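You operate a simulated robot arm through the tools that you are given. There is no shell and no other tool.

You are at the controls of a simulated robot arm. One attempt, no reset.

JOB
Swap the brown gasket for the large black one and grease it.
Fine: lay the brown gasket between the cover and the back edge of the bench, seat the new one in the groove and put the brush back in its pot.
Where things are to end (x, y in the base frame): brown gasket within 0.12 m of [0.41, 0.87].

Only the result counts: the job must be done as asked and must still hold three seconds after the hand-in. Knocking over, shifting, dropping, spilling or breaking anything else fails it. Lids that push on must go on centred and level and be pressed home; caps that screw on are set level and turned clockwise until they are tight.

ROBOT AND FRAMES
A 7-joint arm with a two-finger parallel gripper, fixed in place. Base frame: the origin is at the foot of the arm, x ahead of it, y to its left, z up. Lengths are in m, angles in rad, forces in N, time in s.
Its first joint turns from -2.897 to 2.897 rad. Payload 3.43 kg.
The tool frame sits at the grasp point between the pads (the TCP): z along the fingers, y along the line on which they close. The tips reach 0.03 m beyond it. Largest opening 0.094 m; finger width 0.028, thickness 0.01; the body of the gripper, 0.05 by 0.096 m, starts 0.055 m behind the TCP.
Orientation is that of the tool frame in the base frame, as a unit quaternion [x, y, z, w]. With the fingers straight down and closing along the base's y, the tool's x points along the base's -x, its y along +y and its z along -z.

CONTROLS
- The arm moves only by the tool apply_moves. Its arguments are lists of equal length, an entry for each row: "dp": the shift along the tool's x, y, z in m, a list of three; "dr": the turn, a rotation vector about the tool's x, y, z in rad, a list of three; "jaw": the gripper command, from -1 (shut) to 1 (fully open), values between in proportion. In form: {"dp": [[dx, dy, dz], ...], "dr": [[wx, wy, wz], ...], "jaw": [jaw, ...]}. A call has 1 to 20 rows; each row is the pose to reach, as a shift and turn from the pose commanded when the call began, along the tool's axes at that moment. Each row takes 0.2 s and may step no farther than 0.05 m and 0.15 rad from the row before; otherwise, or with a gripper value out of range, the whole call is refused. A pose out of reach is approached as far as the arm can. The call stops where the force on the tool passes 70 N (or 10 N more than at its start, if that is more) or the arm is blocked; 0.2 s more then pass. Each finger travels about 0.045 m/s and halts on what it meets, pressing with about 20 N; the grip force reading is that of the motor and also rises with nothing between the fingers. The clock runs only during rows and for 0.2 s after the last one: add rows that repeat a pose to give the fingers time. It gives the time, the measured TCP pose, the force on the tool (base axes), the opening and the grip force at its end, in the units of the frame above (readings bear some noise), with the torque about the TCP (base axes, N m) and any sound that the robot's microphone picked up, and new pictures: "views" is both (left out), scene, wrist or none.
- Cameras (640 x 400 px; columns grow to the right, rows downward): "scene" is fixed at [0.2288, 0.6485, 1.4486]; the picture's right is [-0.88, -0.48, 0.00], its down [-0.37, 0.67, -0.64] and it looks along [0.31, -0.57, -0.77] (base axes); focal length 214 px, centre (320, 200). "wrist" rides on the gripper at [0.076, 0.014, -0.103] in the tool frame; the picture's right is [-0.18, 0.98, 0.00], its down [-0.75, -0.14, -0.64] and it looks along [-0.63, -0.12, 0.77] (tool axes); focal length 243 px, centre (320, 200). There is no depth. A picture from a camera that has moved, and an enlarged one, comes with that camera's place and axes in the base frame and with its lens. The place of the scene camera against the robot may be out by one fixed shift of up to 0.012 m in any direction.
- zoom(camera, box): a new picture of the part [left, top, right, bottom] of that camera's present view, enlarged. The clock stands still meanwhile.
- close_job(): hands the job in; it is judged then, once.

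Places have to be worked out from the pictures, the camera data and where the tool is seen. Open the gripper and draw the arm clear of the work before you hand the job in, unless the task says otherwise.

The tools are called after "Call:" by a JSON object that holds its "method" and its "body". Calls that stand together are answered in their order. apply_moves: Moves the arm, as the interface text tells. Its arguments: {"type":"object","properties":{"dp":{"type":"array","items":{"type":"array","items":{"type":"number"}}},"dr":{"type":"array","items":{"type":"array","items":{"type":"number"}}},"jaw":{"type":"array","items":{"type":"number"}},"views":{"type":"string","enum":["both","scene","wrist","none"]}},"required":["dp","dr","jaw"]} The other tools are called the same way: zoom (camera, box) takes an enlarged picture of a part of a camera's view; close_job () hands the job in.

At the start:

```text
time: 0.0
tool_pos: [0.1936, 0.4636, 1.2078]
ee_rot: [0.0, 1.0, 0.0, 0.0]
wrist_force: [0.1, 0.3, 0.2]
ft_torque: [-0.02, 0.02, 0.03]
width: 0.0938
finger_force: 0.1
```

scene: 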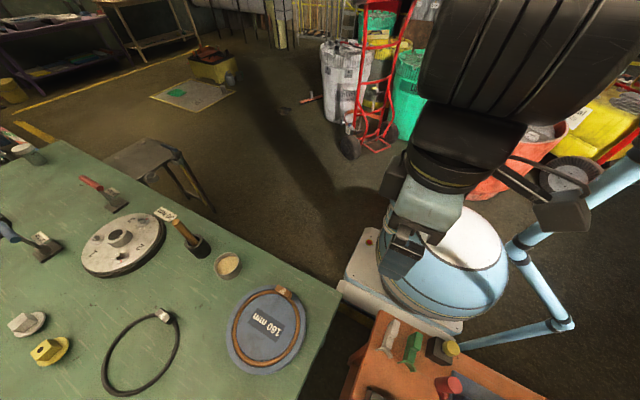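
wrist: 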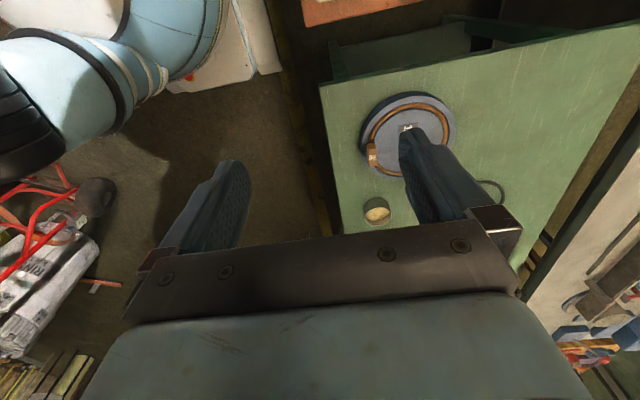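

I'll first look closely at the scene to identify the gaskets, the cover, the grease pot and the brush.

Call:
{"method": "zoom", "body": {"camera": "scene", "box": [200, 240, 340, 400]}}

Call:
{"method": "zoom", "body": {"camera": "scene", "box": [60, 170, 260, 300]}}

Call:
{"method": "zoom", "body": {"camera": "scene", "box": [0, 270, 210, 400]}}

Call:
{"method": "zoom", "body": {"camera": "scene", "box": [0, 130, 200, 270]}}

Call:
{"method": "zoom", "body": {"camera": "wrist", "box": [320, 60, 560, 260]}}

```text
2.50 times, centred on (270, 320) of scene
camera zoom: at [0.2288, 0.6485, 1.4486], right [-0.88, -0.48, 0.0], down [-0.37, 0.67, -0.64], along [0.31, -0.57, -0.77], focal length 536 px, centre (445, -100)
```

zoom: 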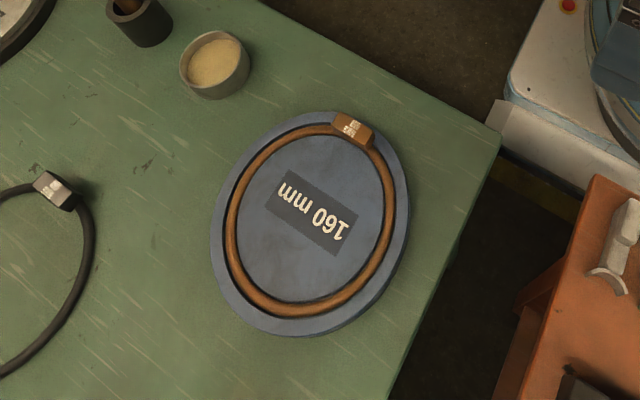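

```text
3.08 times, centred on (160, 235) of scene
camera zoom: at [0.2288, 0.6485, 1.4486], right [-0.88, -0.48, 0.0], down [-0.37, 0.67, -0.64], along [0.31, -0.57, -0.77], focal length 660 px, centre (812, 92)
```

zoom: 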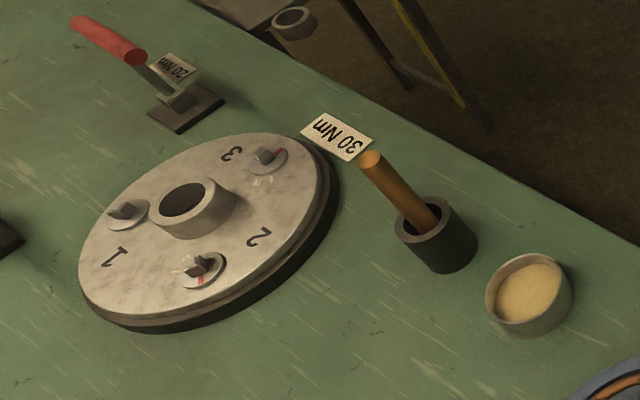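

```text
3.05 times, centred on (105, 335) of scene
camera zoom: at [0.2288, 0.6485, 1.4486], right [-0.88, -0.48, 0.0], down [-0.37, 0.67, -0.64], along [0.31, -0.57, -0.77], focal length 654 px, centre (975, -211)
```

zoom: 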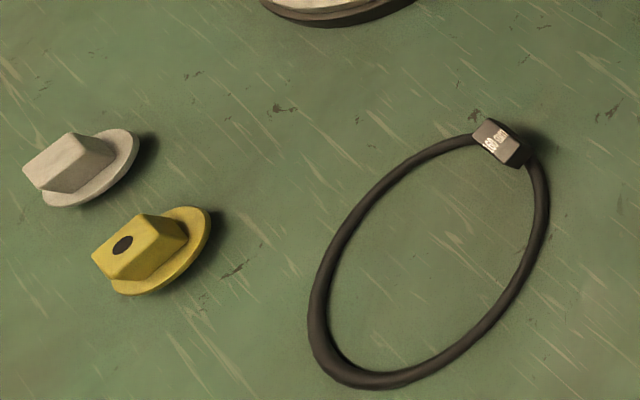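

```text
2.86 times, centred on (100, 200) of scene
camera zoom: at [0.2288, 0.6485, 1.4486], right [-0.88, -0.48, 0.0], down [-0.37, 0.67, -0.64], along [0.31, -0.57, -0.77], focal length 613 px, centre (949, 200)
```

zoom: 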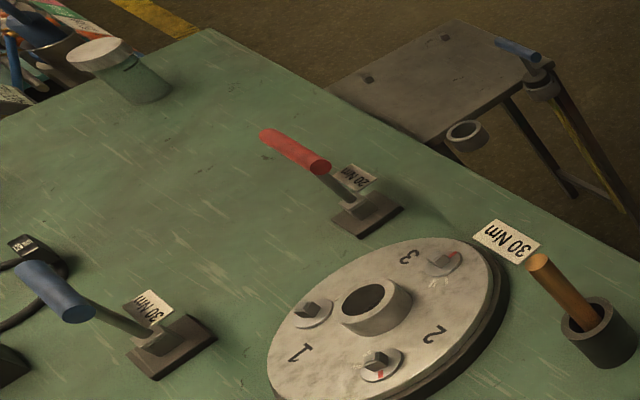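

```text
2.00 times, centred on (440, 160) of wrist
camera zoom: at [0.1168, 0.4795, 1.3101], right [0.18, 0.98, 0.0], down [0.75, -0.14, 0.64], along [0.63, -0.12, -0.77], focal length 485 px, centre (80, 280)
```

zoom: 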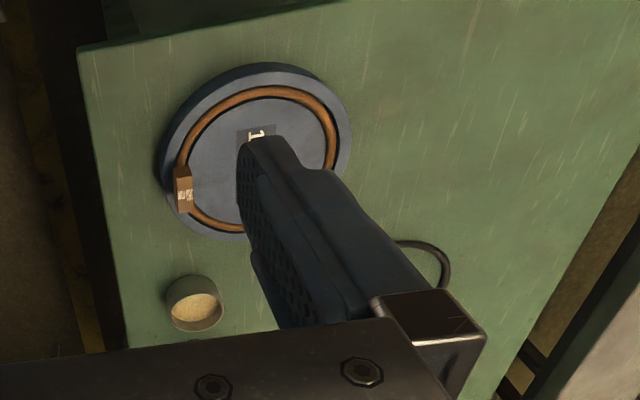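

The blue disc marked "160 mm" is the cover with the brown gasket in its groove. A black gasket lies to the left, with a brush in a dark cup and a grease bowl nearby. I'll shift the arm in +y at height to see the bench better with the wrist camera.

Call:
{"method": "apply_moves", "body": {"dp": [[0, 0.04, 0], [0, 0.08, 0], [0, 0.12, 0], [0, 0.16, 0], [0, 0.2, 0]], "dr": [[0, 0, 0], [0, 0, 0], [0, 0, 0], [0, 0, 0], [0, 0, 0]], "jaw": [1, 1, 1, 1, 1]}}

```text
time: 1.2
tool_pos: [0.1943, 0.6655, 1.2093]
ee_rot: [0.0, 1.0, 0.002, 0.0]
wrist_force: [-0.1, -0.7, 0.4]
ft_torque: [0.08, -0.01, -0.01]
width: 0.0941
finger_force: 0.0
camera wrist: at [0.1175, 0.6793, 1.3121], right [0.18, 0.98, 0.0], down [0.75, -0.14, 0.64], along [0.63, -0.12, -0.77], focal length 243 px, centre (320, 200)
```

scene: 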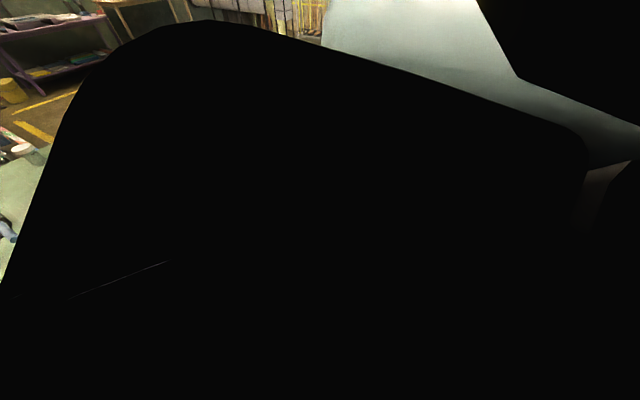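
wrist: 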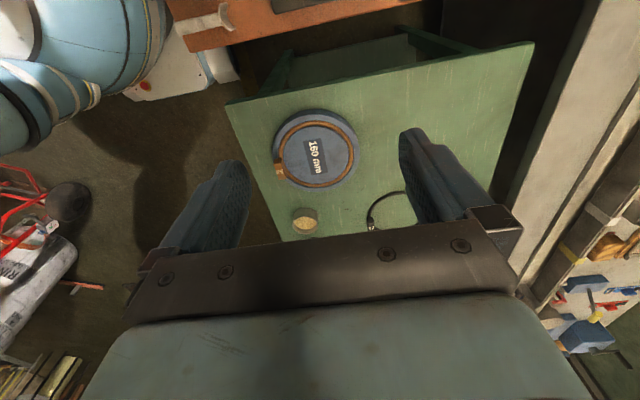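

From the wrist views the cover centre is at roughly (0.375, 0.625), with its top near z≈0.8. I'll move forward over the bench and lower to view the black ring(s), the pots and the labels.

Call:
{"method": "apply_moves", "body": {"dp": [[-0.04, 0, 0.01], [-0.08, 0, 0.02], [-0.12, 0, 0.03], [-0.16, 0, 0.04], [-0.2, 0, 0.05], [-0.24, 0, 0.06], [-0.28, 0, 0.07], [-0.32, 0, 0.08]], "dr": [[0, 0, 0], [0, 0, 0], [0, 0, 0], [0, 0, 0], [0, 0, 0], [0, 0, 0], [0, 0, 0], [0, 0, 0]], "jaw": [1, 1, 1, 1, 1, 1, 1, 1]}}

```text
time: 3.0
tool_pos: [0.5142, 0.6634, 1.1276]
ee_rot: [0.0, 1.0, 0.0, 0.0]
wrist_force: [-1.7, 1.1, 0.9]
ft_torque: [-0.02, -0.01, 0.01]
width: 0.0939
finger_force: 0.0
camera wrist: at [0.4388, 0.6785, 1.2306], right [0.18, 0.98, 0.0], down [0.75, -0.14, 0.64], along [0.63, -0.12, -0.77], focal length 243 px, centre (320, 200)
```

scene: 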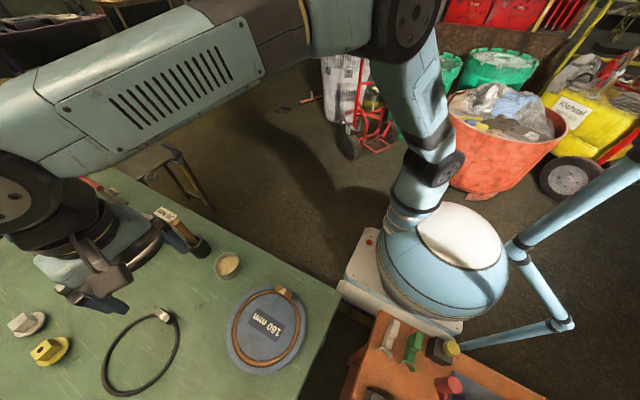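
wrist: 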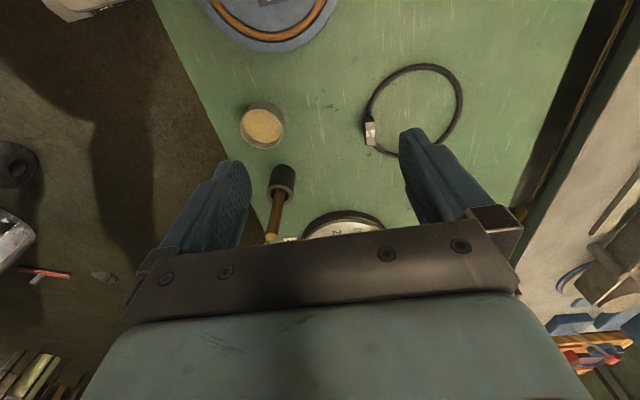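

Now the ring, brush cup and grease bowl are visible from above. I'll zoom to read the tab label and get positions.

Call:
{"method": "zoom", "body": {"camera": "wrist", "box": [340, 50, 480, 170]}}

Call:
{"method": "zoom", "body": {"camera": "wrist", "box": [220, 80, 340, 260]}}

Call:
{"method": "zoom", "body": {"camera": "scene", "box": [0, 180, 120, 300]}}

```text
3.33 times, centred on (410, 110) of wrist
camera zoom: at [0.4388, 0.6785, 1.2306], right [0.18, 0.98, 0.0], down [0.75, -0.14, 0.64], along [0.63, -0.12, -0.77], focal length 809 px, centre (20, 500)
```

zoom: 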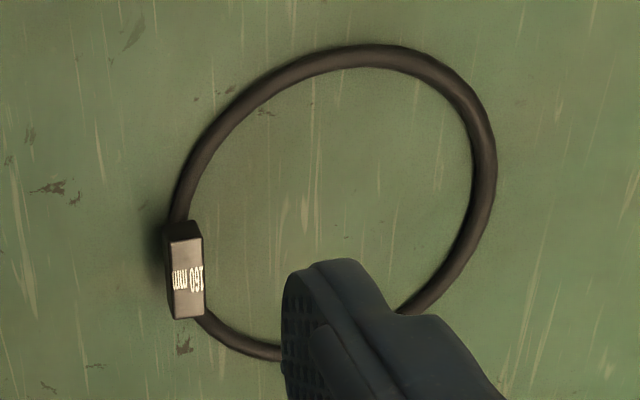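

```text
2.22 times, centred on (280, 170) of wrist
camera zoom: at [0.4388, 0.6785, 1.2306], right [0.18, 0.98, 0.0], down [0.75, -0.14, 0.64], along [0.63, -0.12, -0.77], focal length 539 px, centre (409, 267)
```

zoom: 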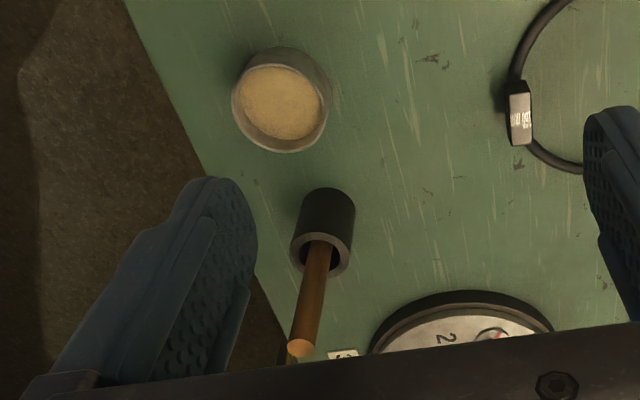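

```text
3.33 times, centred on (60, 240) of scene
camera zoom: at [0.2288, 0.6485, 1.4486], right [-0.88, -0.48, 0.0], down [-0.37, 0.67, -0.64], along [0.31, -0.57, -0.77], focal length 715 px, centre (1187, 67)
```

zoom: 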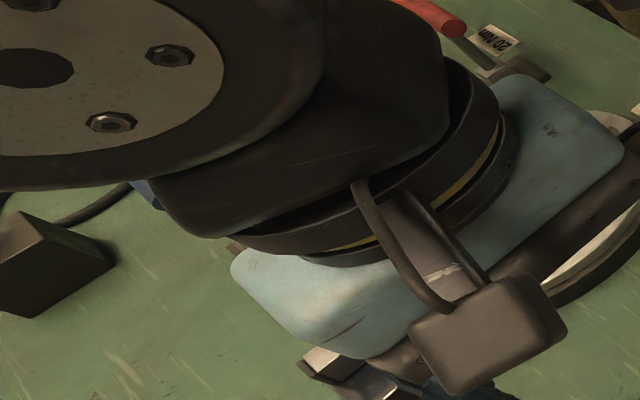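

The black ring carries the label "160 mm", matching the cover. Its tab is near (0.64, 0.73) and its centre near (0.617, 0.81). Next I'll move above the brown gasket's tab, estimated near (0.386, 0.531), for a closer look.

Call:
{"method": "apply_moves", "body": {"dp": [[0.02, -0.022, 0.02], [0.04, -0.044, 0.045], [0.06, -0.066, 0.07], [0.08, -0.088, 0.095], [0.1, -0.11, 0.12], [0.12, -0.125, 0.14], [0.128, -0.132, 0.158]], "dr": [[0, 0, 0], [0, 0, 0], [0, 0, 0], [0, 0, 0], [0, 0, 0], [0, 0, 0], [0, 0, 0]], "jaw": [1, 1, 1, 1, 1, 1, 1]}}

```text
time: 4.6
tool_pos: [0.3858, 0.5324, 0.9694]
ee_rot: [0.0, 1.0, 0.001, 0.0]
wrist_force: [0.6, -0.1, -0.8]
ft_torque: [-0.01, -0.03, 0.0]
width: 0.0942
finger_force: 0.2
camera wrist: at [0.3099, 0.5463, 1.0722], right [0.18, 0.98, 0.0], down [0.75, -0.14, 0.64], along [0.63, -0.12, -0.77], focal length 243 px, centre (320, 200)
```

scene: 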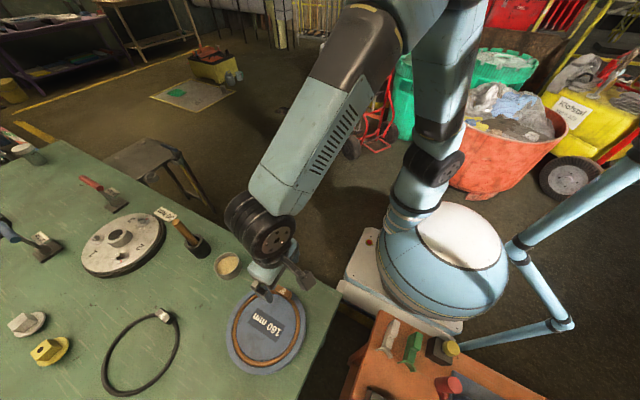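
wrist: 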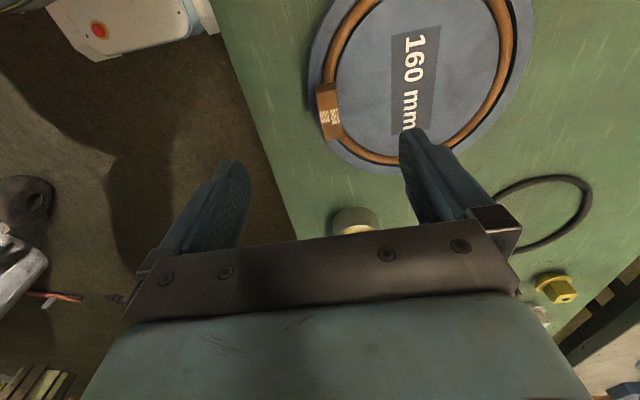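

Call:
{"method": "zoom", "body": {"camera": "wrist", "box": [280, 0, 540, 180]}}

Call:
{"method": "zoom", "body": {"camera": "scene", "box": [210, 250, 330, 390]}}

Call:
{"method": "zoom", "body": {"camera": "wrist", "box": [300, 70, 360, 150]}}

```text
2.22 times, centred on (410, 90) of wrist
camera zoom: at [0.3099, 0.5463, 1.0722], right [0.18, 0.98, 0.0], down [0.75, -0.14, 0.64], along [0.63, -0.12, -0.77], focal length 539 px, centre (120, 444)
```

zoom: 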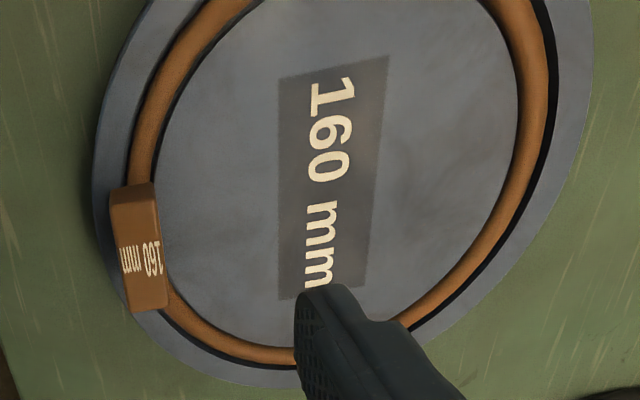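

```text
2.86 times, centred on (270, 320) of scene
camera zoom: at [0.2288, 0.6485, 1.4486], right [-0.88, -0.48, 0.0], down [-0.37, 0.67, -0.64], along [0.31, -0.57, -0.77], focal length 613 px, centre (463, -143)
```

zoom: 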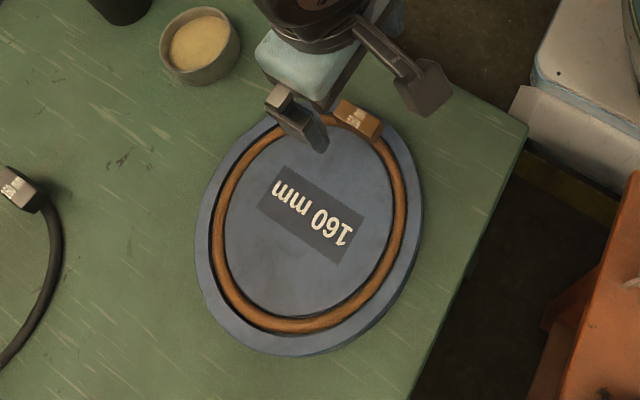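

```text
5.00 times, centred on (330, 110) of wrist
camera zoom: at [0.3099, 0.5463, 1.0722], right [0.18, 0.98, 0.0], down [0.75, -0.14, 0.64], along [0.63, -0.12, -0.77], focal length 1213 px, centre (270, 650)
```

zoom: 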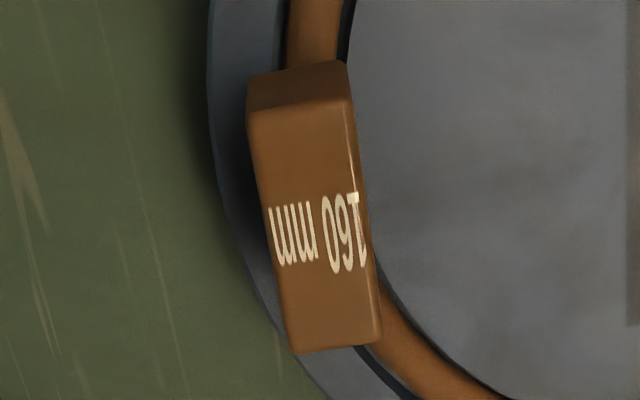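

The tab looks about 18 mm wide and lies along base x near (0.390, 0.540), with its top at roughly z≈0.85. I'll descend a little to refine the height.

Call:
{"method": "apply_moves", "body": {"dp": [[-0.004, 0.008, 0.02], [-0.004, 0.008, 0.045]], "dr": [[0, 0, 0], [0, 0, 0]], "jaw": [1, 1], "views": "both"}}

Call:
{"method": "zoom", "body": {"camera": "wrist", "box": [220, 60, 420, 220]}}

Call:
{"method": "zoom", "body": {"camera": "scene", "box": [230, 250, 320, 340]}}

```text
time: 5.2
tool_pos: [0.3908, 0.5418, 0.9246]
ee_rot: [0.0, 1.0, 0.0, 0.0]
wrist_force: [0.5, -0.5, 0.6]
ft_torque: [0.0, -0.02, 0.02]
width: 0.0941
finger_force: 0.0
camera wrist: at [0.3136, 0.556, 1.0273], right [0.19, 0.98, 0.0], down [0.75, -0.14, 0.64], along [0.63, -0.12, -0.77], focal length 243 px, centre (320, 200)
```

scene: 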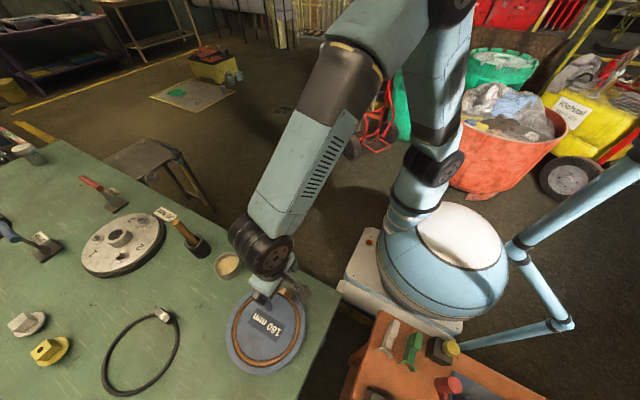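
wrist: 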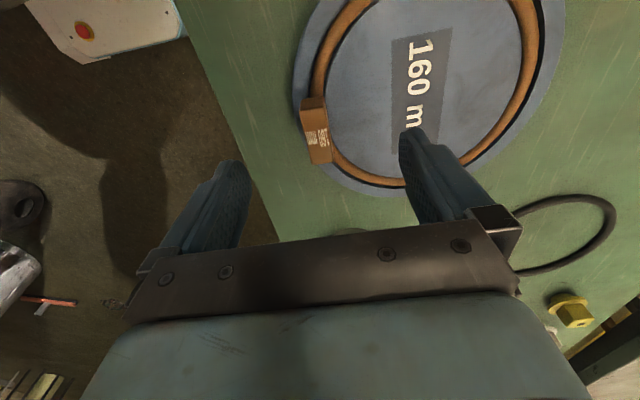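

```text
2.50 times, centred on (320, 140) of wrist
camera zoom: at [0.3136, 0.556, 1.0273], right [0.19, 0.98, 0.0], down [0.75, -0.14, 0.64], along [0.63, -0.12, -0.77], focal length 606 px, centre (320, 350)
```

zoom: 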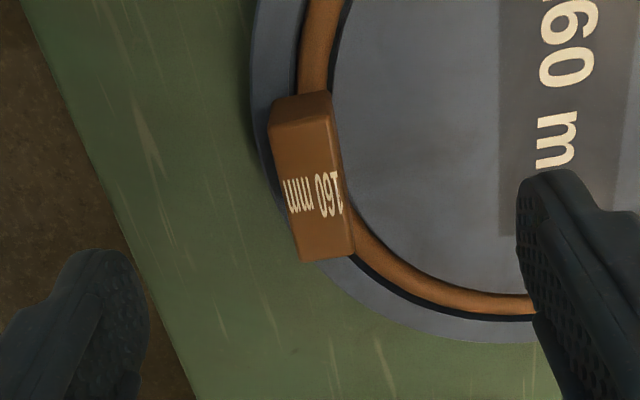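

```text
4.44 times, centred on (275, 295) of scene
camera zoom: at [0.2288, 0.6485, 1.4486], right [-0.88, -0.48, 0.0], down [-0.37, 0.67, -0.64], along [0.31, -0.57, -0.77], focal length 953 px, centre (520, -222)
```

zoom: 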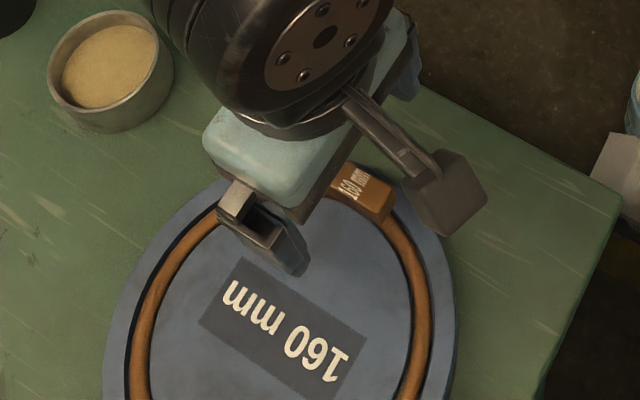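

Triangulating the last two wrist views puts the tab's top centre at (0.391, 0.540, 0.860). It is about 16 × 44 mm and aligned with x, so the present orientation suits. I'll lower to TCP z≈0.87 with the jaws open and check clearance.

Call:
{"method": "apply_moves", "body": {"dp": [[0, 0, 0.02], [0, 0, 0.04], [0, 0, 0.053], [0, 0, 0.053]], "dr": [[0, 0, 0], [0, 0, 0], [0, 0, 0], [0, 0, 0]], "jaw": [0.7, 0.4, 0.2, 0.2]}}

Call:
{"method": "zoom", "body": {"camera": "wrist", "box": [220, 80, 420, 240]}}

Call:
{"method": "zoom", "body": {"camera": "scene", "box": [230, 250, 320, 340]}}

```text
time: 6.2
tool_pos: [0.3883, 0.5408, 0.8717]
ee_rot: [0.001, 1.0, 0.001, 0.0]
wrist_force: [1.1, -0.1, -0.3]
ft_torque: [0.01, -0.04, -0.01]
width: 0.0563
finger_force: 0.1
camera wrist: at [0.3125, 0.5556, 0.9747], right [0.18, 0.98, 0.0], down [0.75, -0.14, 0.64], along [0.63, -0.12, -0.77], focal length 243 px, centre (320, 200)
```

scene: 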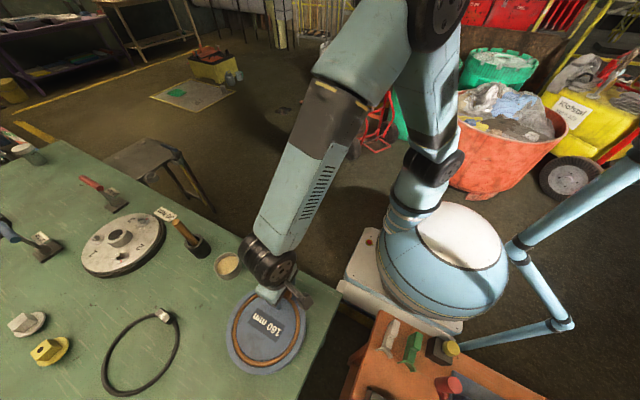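
wrist: 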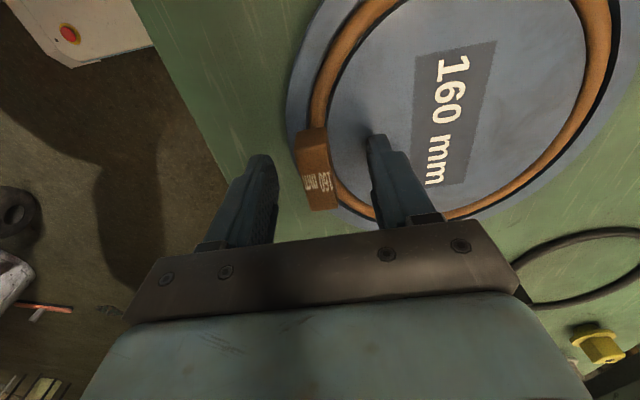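

```text
2.50 times, centred on (320, 160) of wrist
camera zoom: at [0.3125, 0.5556, 0.9747], right [0.18, 0.98, 0.0], down [0.75, -0.14, 0.64], along [0.63, -0.12, -0.77], focal length 606 px, centre (320, 300)
```

zoom: 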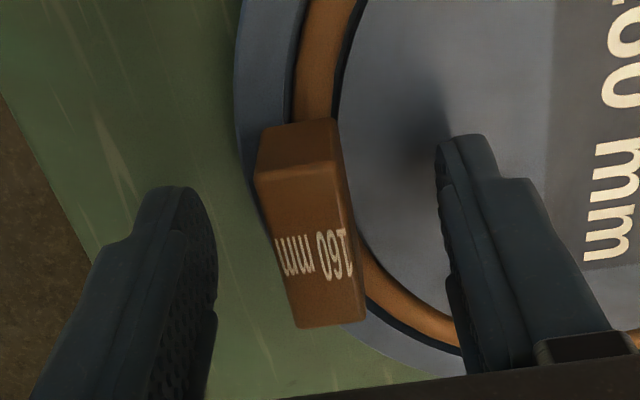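

```text
4.44 times, centred on (275, 295) of scene
camera zoom: at [0.2288, 0.6485, 1.4486], right [-0.88, -0.48, 0.0], down [-0.37, 0.67, -0.64], along [0.31, -0.57, -0.77], focal length 953 px, centre (520, -222)
```

zoom: 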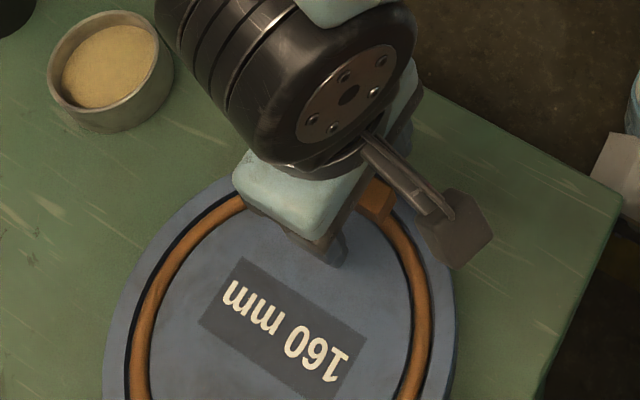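

The fingers straddle the tab. The tab spans z≈0.836–0.860 and the tips are at about 0.842. I'll close the jaws here.

Call:
{"method": "apply_moves", "body": {"dp": [[0, 0, 0], [0, 0, 0], [0, 0, 0], [0, 0, 0], [0, 0, 0]], "dr": [[0, 0, 0], [0, 0, 0], [0, 0, 0], [0, 0, 0], [0, 0, 0]], "jaw": [-1, -1, -1, -1, -1], "views": "wrist"}}

Call:
{"method": "zoom", "body": {"camera": "wrist", "box": [220, 80, 420, 240]}}

```text
time: 7.4
tool_pos: [0.3891, 0.5407, 0.8711]
ee_rot: [0.001, 1.0, 0.0, 0.0]
wrist_force: [-1.1, -11.1, 1.7]
ft_torque: [-0.2, -0.01, 0.03]
width: 0.0171
finger_force: 20.3
camera wrist: at [0.3125, 0.5552, 0.9749], right [0.19, 0.98, 0.0], down [0.75, -0.14, 0.64], along [0.63, -0.12, -0.77], focal length 243 px, centre (320, 200)
```

wrist: 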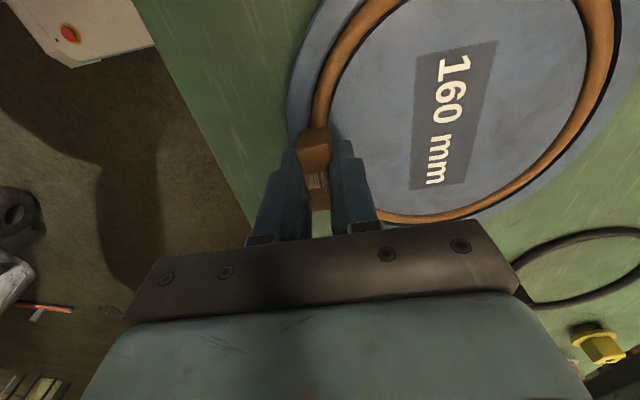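

```text
2.50 times, centred on (320, 160) of wrist
camera zoom: at [0.3125, 0.5552, 0.9749], right [0.19, 0.98, 0.0], down [0.75, -0.14, 0.64], along [0.63, -0.12, -0.77], focal length 606 px, centre (320, 300)
```

zoom: 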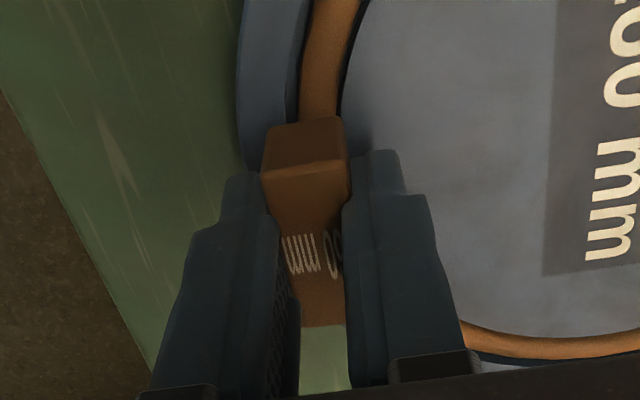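

The tab is gripped (width 17 mm), with a small side load of −11 N in y. I'll ease about 1 mm toward −y and lift gently.

Call:
{"method": "apply_moves", "body": {"dp": [[0, -0.001, 0], [0, -0.001, -0.004], [0, -0.001, -0.008], [0, -0.001, -0.012], [0, -0.001, -0.016], [0, -0.001, -0.02]], "dr": [[0, 0, 0], [0, 0, 0], [0, 0, 0], [0, 0, 0], [0, 0, 0], [0, 0, 0]], "jaw": [-1, -1, -1, -1, -1, -1]}}

Call:
{"method": "zoom", "body": {"camera": "scene", "box": [210, 250, 330, 390]}}

```text
time: 8.8
tool_pos: [0.3893, 0.5397, 0.8914]
ee_rot: [0.0, 1.0, 0.0, -0.001]
wrist_force: [-0.7, -0.1, 0.1]
ft_torque: [-0.03, -0.01, 0.0]
width: 0.0171
finger_force: 20.2
camera wrist: at [0.3128, 0.5541, 0.9949], right [0.18, 0.98, 0.0], down [0.75, -0.14, 0.64], along [0.63, -0.12, -0.77], focal length 243 px, centre (320, 200)
```

scene: 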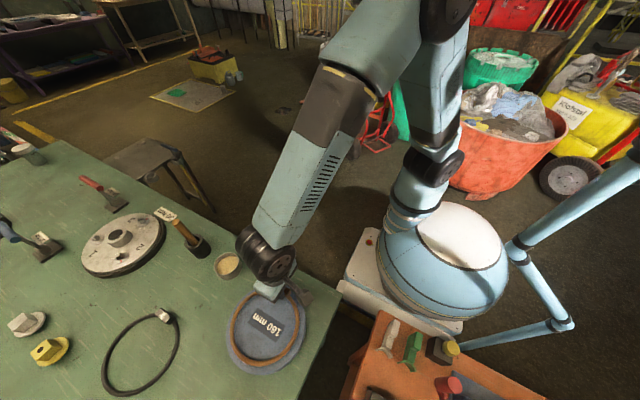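
wrist: 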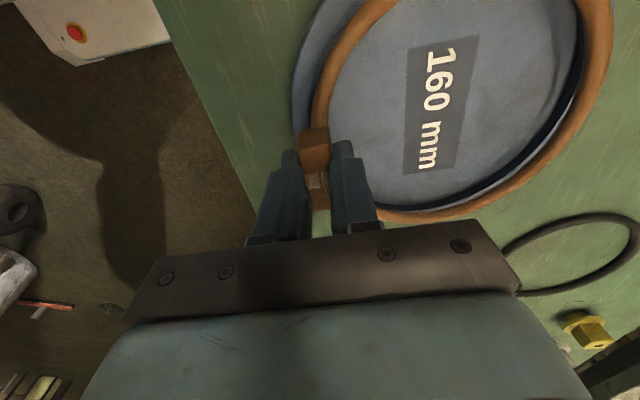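

```text
2.86 times, centred on (270, 320) of scene
camera zoom: at [0.2288, 0.6485, 1.4486], right [-0.88, -0.48, 0.0], down [-0.37, 0.67, -0.64], along [0.31, -0.57, -0.77], focal length 613 px, centre (463, -143)
```

zoom: 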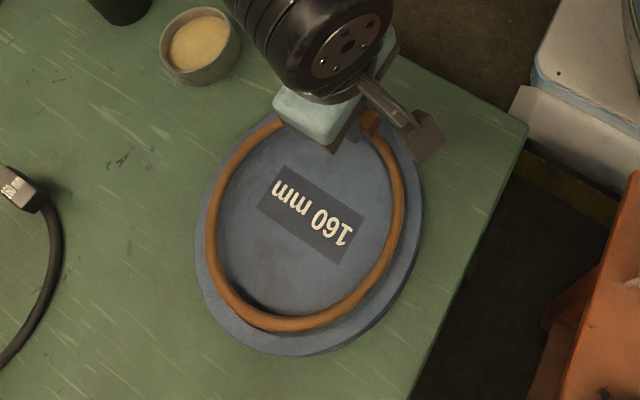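

The brown gasket came out cleanly and the cover stayed put. The bench seems to span x from 0.247 and y 0.455–1.035, so I'll carry it up and over to put the ring centre at about (0.41, 0.87), with the tab at (0.41, 0.79).

Call:
{"method": "apply_moves", "body": {"dp": [[0, 0, -0.03], [0, 0, -0.06], [-0.004, 0.04, -0.06], [-0.008, 0.08, -0.06], [-0.012, 0.12, -0.06], [-0.016, 0.16, -0.06], [-0.02, 0.2, -0.06], [-0.02, 0.235, -0.06], [-0.02, 0.252, -0.05], [-0.02, 0.252, -0.04]], "dr": [[0, 0, 0], [0, 0, 0], [0, 0, 0], [0, 0, 0], [0, 0, 0], [0, 0, 0], [0, 0, 0], [0, 0, 0], [0, 0, 0], [0, 0, 0]], "jaw": [-1, -1, -1, -1, -1, -1, -1, -1, -1, -1]}}

Call:
{"method": "zoom", "body": {"camera": "wrist", "box": [240, 0, 640, 250]}}

```text
time: 11.0
tool_pos: [0.4095, 0.7916, 0.9325]
ee_rot: [0.0, 1.0, 0.0, 0.0]
wrist_force: [0.0, -0.3, 0.2]
ft_torque: [-0.04, 0.04, 0.01]
width: 0.0169
finger_force: 20.1
camera wrist: at [0.334, 0.8056, 1.0352], right [0.18, 0.98, 0.0], down [0.75, -0.14, 0.64], along [0.63, -0.12, -0.77], focal length 243 px, centre (320, 200)
```

scene: 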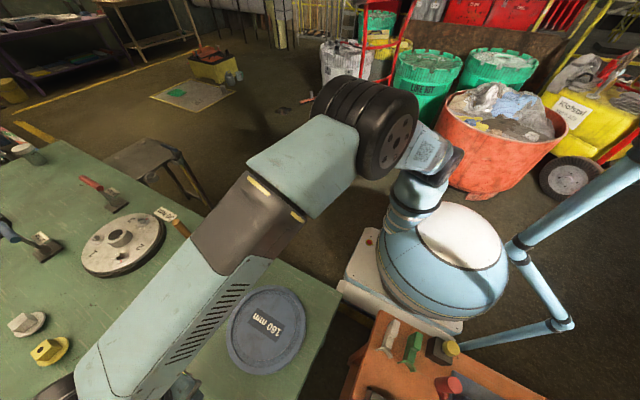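
wrist: 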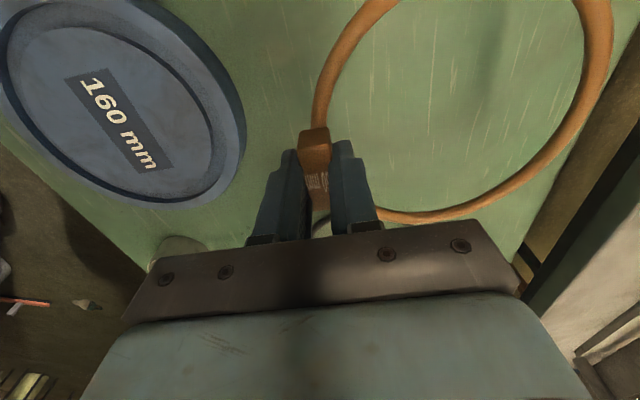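

```text
1.60 times, centred on (440, 125) of wrist
camera zoom: at [0.334, 0.8056, 1.0352], right [0.18, 0.98, 0.0], down [0.75, -0.14, 0.64], along [0.63, -0.12, -0.77], focal length 388 px, centre (128, 320)
```

zoom: 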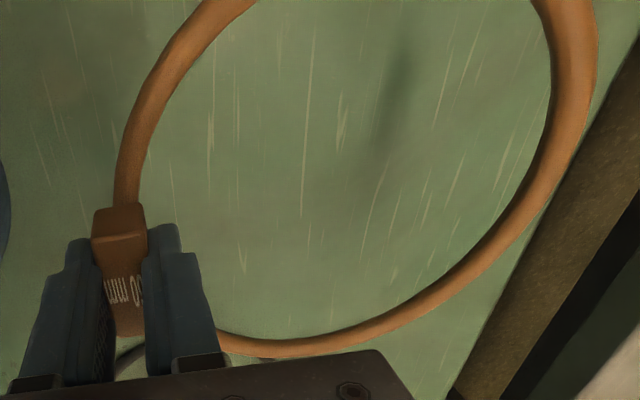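

The gasket hangs level over clear bench, and the back edge is at y≈1.04, so there is room. I'll lower toward the surface.

Call:
{"method": "apply_moves", "body": {"dp": [[0, 0, 0.02], [0, 0, 0.04], [0, 0, 0.055], [0, 0, 0.063]], "dr": [[0, 0, 0], [0, 0, 0], [0, 0, 0], [0, 0, 0]], "jaw": [-1, -1, -1, -1], "views": "wrist"}}

Call:
{"method": "zoom", "body": {"camera": "wrist", "box": [240, 0, 640, 250]}}

```text
time: 12.0
tool_pos: [0.4096, 0.7922, 0.8693]
ee_rot: [0.001, 1.0, 0.0, 0.0]
wrist_force: [0.0, 0.0, -0.3]
ft_torque: [-0.03, 0.03, 0.03]
width: 0.0173
finger_force: 20.0
camera wrist: at [0.3341, 0.8057, 0.9716], right [0.18, 0.98, 0.0], down [0.75, -0.14, 0.64], along [0.63, -0.12, -0.77], focal length 243 px, centre (320, 200)
```

wrist: 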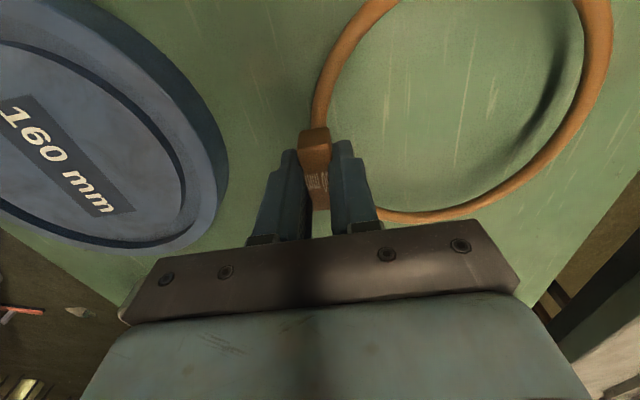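

```text
1.60 times, centred on (440, 125) of wrist
camera zoom: at [0.3341, 0.8057, 0.9716], right [0.18, 0.98, 0.0], down [0.75, -0.14, 0.64], along [0.63, -0.12, -0.77], focal length 388 px, centre (128, 320)
```

zoom: 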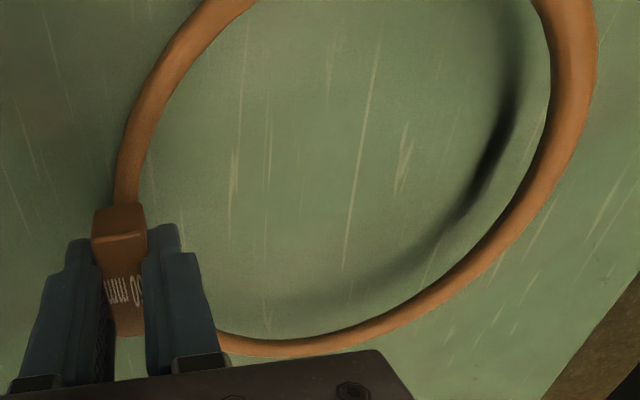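

The back-edge parallax puts the bench top at z≈0.80, so the ring should touch at TCP ≈0.84. I'll keep lowering in smaller steps.

Call:
{"method": "apply_moves", "body": {"dp": [[0, 0, 0.008], [0, 0, 0.015], [0, 0, 0.02], [0, 0, 0.022]], "dr": [[0, 0, 0], [0, 0, 0], [0, 0, 0], [0, 0, 0]], "jaw": [-1, -1, -1, -1], "views": "wrist"}}

Call:
{"method": "zoom", "body": {"camera": "wrist", "box": [240, 0, 640, 250]}}

```text
time: 13.0
tool_pos: [0.4105, 0.7919, 0.8495]
ee_rot: [0.001, 1.0, 0.001, 0.001]
wrist_force: [-1.7, -11.9, 25.9]
ft_torque: [-0.27, 0.22, 0.04]
width: 0.017
finger_force: 19.8
camera wrist: at [0.3335, 0.8058, 0.9526], right [0.18, 0.98, 0.0], down [0.75, -0.14, 0.64], along [0.63, -0.12, -0.77], focal length 243 px, centre (320, 200)
```

wrist: 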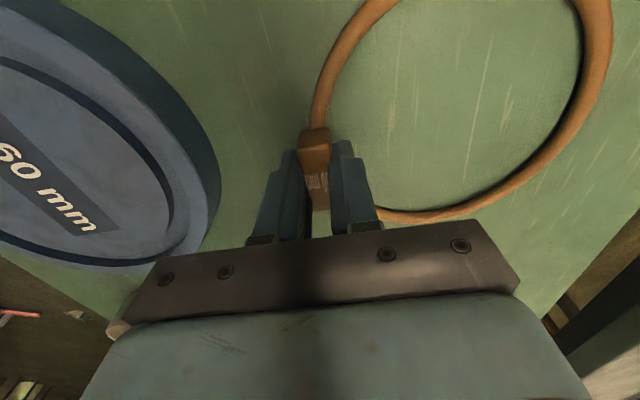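

```text
1.60 times, centred on (440, 125) of wrist
camera zoom: at [0.3335, 0.8058, 0.9526], right [0.18, 0.98, 0.0], down [0.75, -0.14, 0.64], along [0.63, -0.12, -0.77], focal length 388 px, centre (128, 320)
```

zoom: 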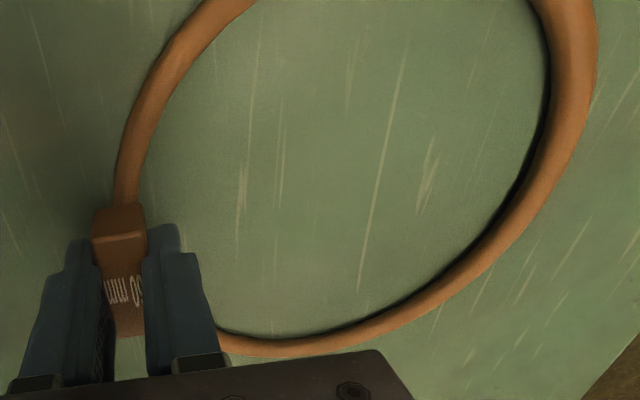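

Contact is confirmed at TCP z≈0.850 (26 N). I'll ease up 2 mm, open the jaws and retreat straight up.

Call:
{"method": "apply_moves", "body": {"dp": [[0, 0, -0.002], [0, 0, -0.002], [0, 0, -0.002], [0, 0, -0.002], [0, 0, -0.02], [0, 0, -0.05], [0, 0, -0.09]], "dr": [[0, 0, 0], [0, 0, 0], [0, 0, 0], [0, 0, 0], [0, 0, 0], [0, 0, 0], [0, 0, 0]], "jaw": [-1, 0.1, 0.1, 0.1, 0.1, 0.1, 0.1], "views": "both"}}

Call:
{"method": "zoom", "body": {"camera": "wrist", "box": [0, 0, 640, 250]}}

```text
time: 14.6
tool_pos: [0.4073, 0.7901, 0.9376]
ee_rot: [0.001, 1.0, -0.001, 0.0]
wrist_force: [0.3, 0.5, -0.1]
ft_torque: [-0.02, 0.02, 0.01]
width: 0.0519
finger_force: 0.0
camera wrist: at [0.3316, 0.8051, 1.0402], right [0.18, 0.98, 0.0], down [0.75, -0.14, 0.64], along [0.63, -0.12, -0.77], focal length 243 px, centre (320, 200)
```

scene: 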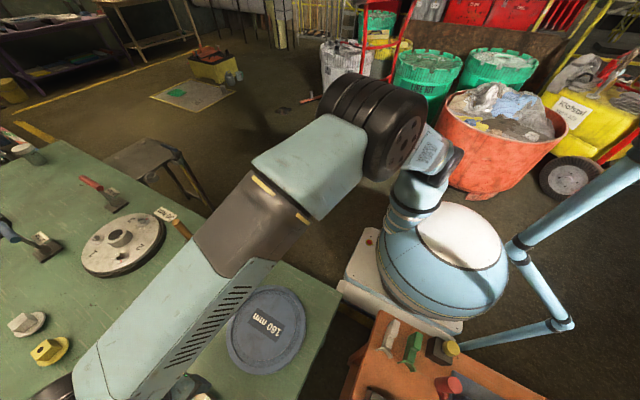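
wrist: 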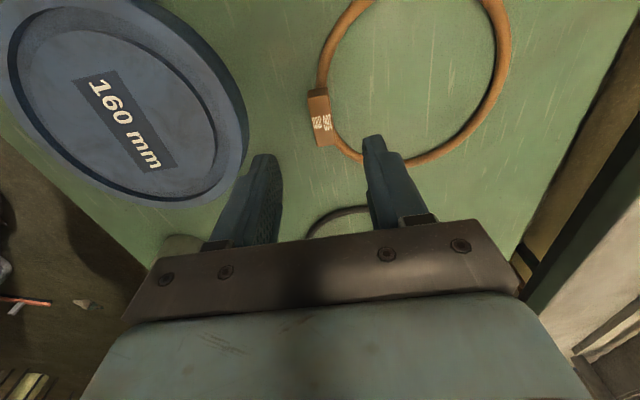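

```text
1.00 times, centred on (320, 125) of wrist (not enlarged: the box is as wide or as high as the picture)
camera zoom: at [0.3316, 0.8051, 1.0402], right [0.18, 0.98, 0.0], down [0.75, -0.14, 0.64], along [0.63, -0.12, -0.77], focal length 243 px, centre (320, 275)
```

zoom: 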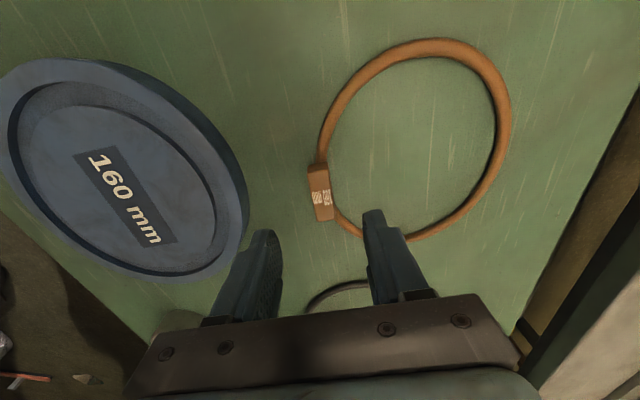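

The brown gasket is lying flat at the requested spot. Next I'll move above the black gasket's tab, estimated at (0.627, 0.730).

Call:
{"method": "apply_moves", "body": {"dp": [[-0.035, -0.01, 0], [-0.08, -0.022, 0], [-0.12, -0.034, 0], [-0.16, -0.046, 0], [-0.2, -0.056, 0], [-0.217, -0.061, 0]], "dr": [[0, 0, 0], [0, 0, 0], [0, 0, 0], [0, 0, 0], [0, 0, 0], [0, 0, 0]], "jaw": [0.3, 0.5, 0.5, 0.5, 0.5, 0.5], "views": "both"}}

Call:
{"method": "zoom", "body": {"camera": "wrist", "box": [220, 50, 420, 210]}}

Call:
{"method": "zoom", "body": {"camera": "wrist", "box": [0, 0, 640, 250]}}

```text
time: 16.0
tool_pos: [0.6267, 0.7312, 0.9346]
ee_rot: [0.0, 1.0, 0.0, -0.001]
wrist_force: [-0.1, -0.4, 0.3]
ft_torque: [-0.02, -0.02, -0.01]
width: 0.0704
finger_force: 0.1
camera wrist: at [0.5506, 0.7449, 1.0385], right [0.18, 0.98, 0.0], down [0.75, -0.14, 0.64], along [0.63, -0.12, -0.77], focal length 243 px, centre (320, 200)
```

scene: 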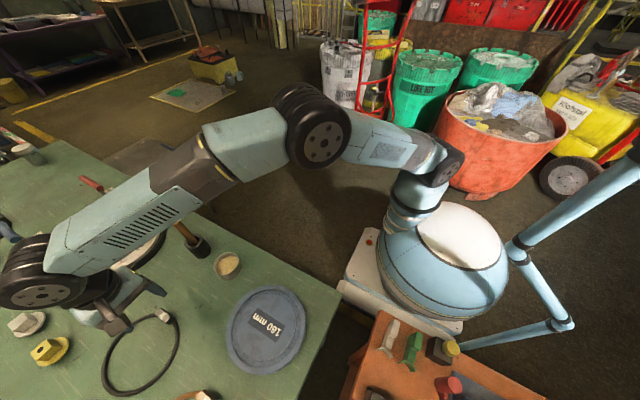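
wrist: 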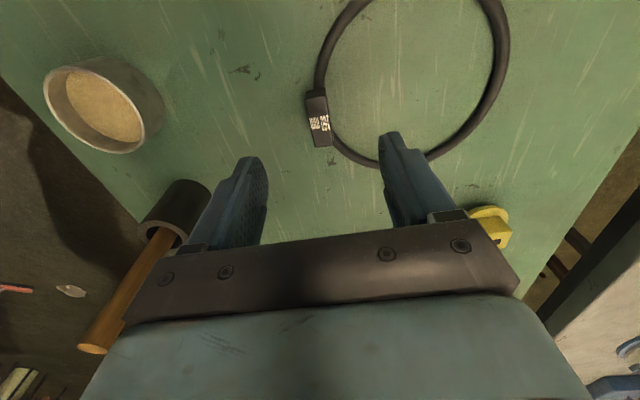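

```text
2.50 times, centred on (320, 130) of wrist
camera zoom: at [0.5506, 0.7449, 1.0385], right [0.18, 0.98, 0.0], down [0.75, -0.14, 0.64], along [0.63, -0.12, -0.77], focal length 606 px, centre (320, 375)
```

zoom: 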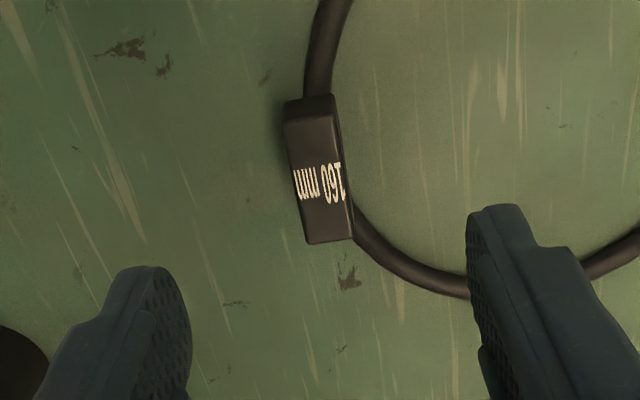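

```text
1.00 times, centred on (320, 125) of wrist (not enlarged: the box is as wide or as high as the picture)
camera zoom: at [0.5506, 0.7449, 1.0385], right [0.18, 0.98, 0.0], down [0.75, -0.14, 0.64], along [0.63, -0.12, -0.77], focal length 243 px, centre (320, 275)
```

zoom: 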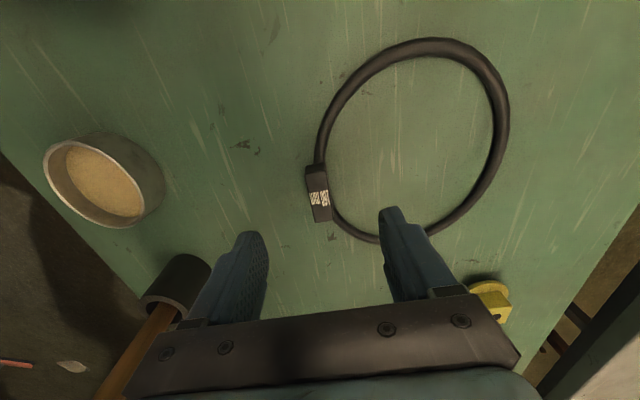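

The black tab is at about (0.631, 0.730), top z≈0.838, with the same orientation as the brown one. I'll descend to straddle it at the same relative height and compare the picture with the brown grasp.

Call:
{"method": "apply_moves", "body": {"dp": [[-0.0034, 0.0004, 0.03], [-0.0034, 0.0004, 0.06], [-0.0034, 0.0004, 0.08], [-0.0034, 0.0004, 0.086], [-0.0034, 0.0004, 0.086]], "dr": [[0, 0, 0], [0, 0, 0], [0, 0, 0], [0, 0, 0], [0, 0, 0]], "jaw": [0.3, 0.2, 0.2, 0.2, 0.2], "views": "both"}}

Call:
{"method": "zoom", "body": {"camera": "wrist", "box": [220, 80, 420, 240]}}

```text
time: 17.2
tool_pos: [0.6306, 0.7318, 0.8501]
ee_rot: [0.0, 1.0, 0.0, 0.0]
wrist_force: [-1.2, -0.3, 0.2]
ft_torque: [0.01, -0.02, -0.03]
width: 0.0563
finger_force: 0.0
camera wrist: at [0.5536, 0.7453, 0.9526], right [0.18, 0.98, 0.0], down [0.75, -0.14, 0.64], along [0.63, -0.12, -0.77], focal length 243 px, centre (320, 200)
```

scene: 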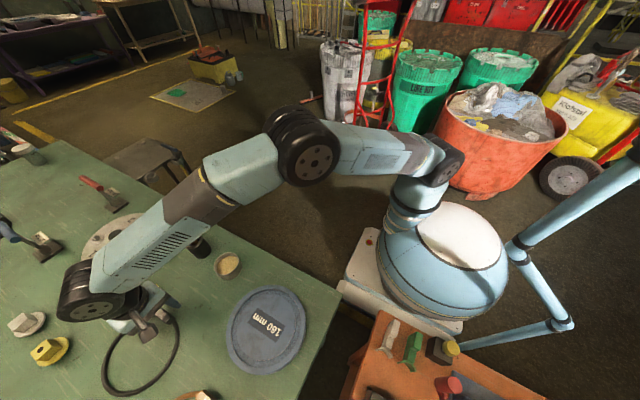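
wrist: 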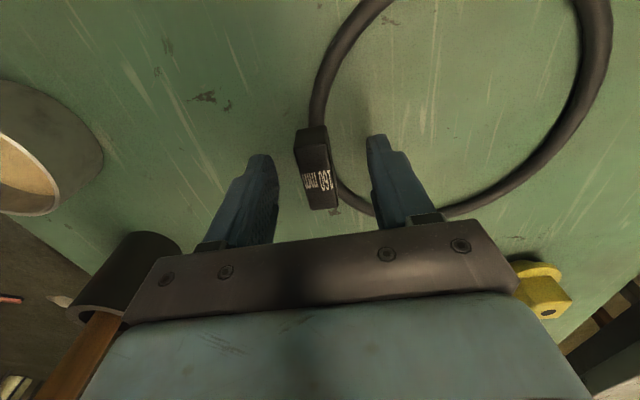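

```text
2.50 times, centred on (320, 160) of wrist
camera zoom: at [0.5536, 0.7453, 0.9526], right [0.18, 0.98, 0.0], down [0.75, -0.14, 0.64], along [0.63, -0.12, -0.77], focal length 606 px, centre (320, 300)
```

zoom: 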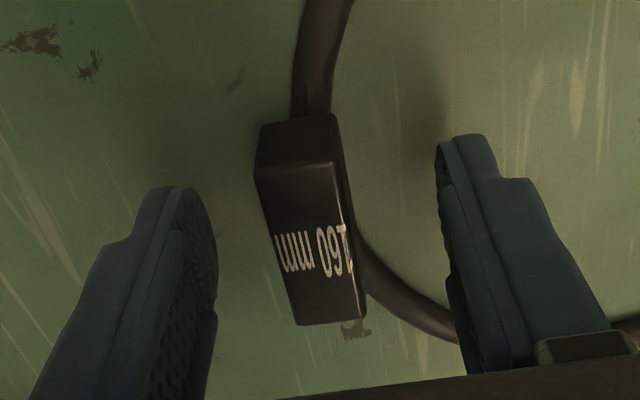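

The view of the black tab matches the brown grasp almost pixel for pixel. Closing the jaws.

Call:
{"method": "apply_moves", "body": {"dp": [[0, 0, 0], [0, 0, 0], [0, 0, 0], [0, 0, 0], [0, 0, 0]], "dr": [[0, 0, 0], [0, 0, 0], [0, 0, 0], [0, 0, 0], [0, 0, 0]], "jaw": [-1, -1, -1, -1, -1], "views": "wrist"}}

Call:
{"method": "zoom", "body": {"camera": "wrist", "box": [220, 80, 420, 240]}}

```text
time: 18.4
tool_pos: [0.6292, 0.7301, 0.8503]
ee_rot: [0.0, 1.0, 0.0, -0.001]
wrist_force: [-0.4, 0.3, 1.6]
ft_torque: [-0.05, 0.0, 0.05]
width: 0.017
finger_force: 20.4
camera wrist: at [0.5536, 0.7452, 0.9528], right [0.18, 0.98, 0.0], down [0.75, -0.14, 0.64], along [0.63, -0.12, -0.77], focal length 243 px, centre (320, 200)
```

wrist: 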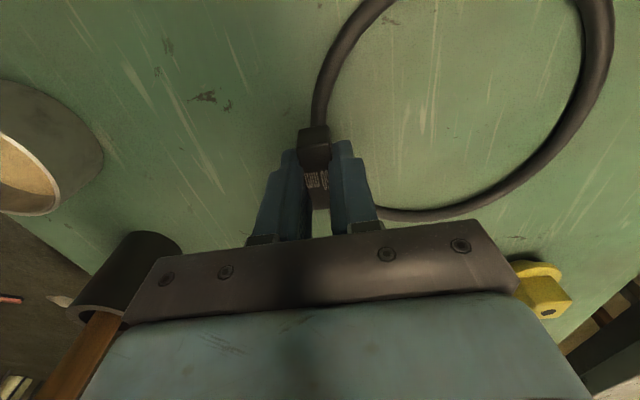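

```text
2.50 times, centred on (320, 160) of wrist
camera zoom: at [0.5536, 0.7452, 0.9528], right [0.18, 0.98, 0.0], down [0.75, -0.14, 0.64], along [0.63, -0.12, -0.77], focal length 606 px, centre (320, 300)
```

zoom: 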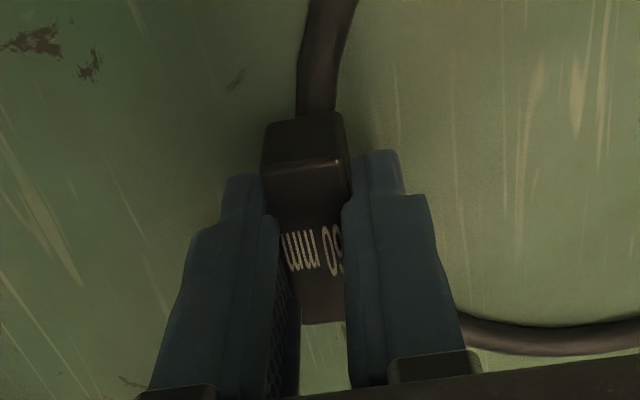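

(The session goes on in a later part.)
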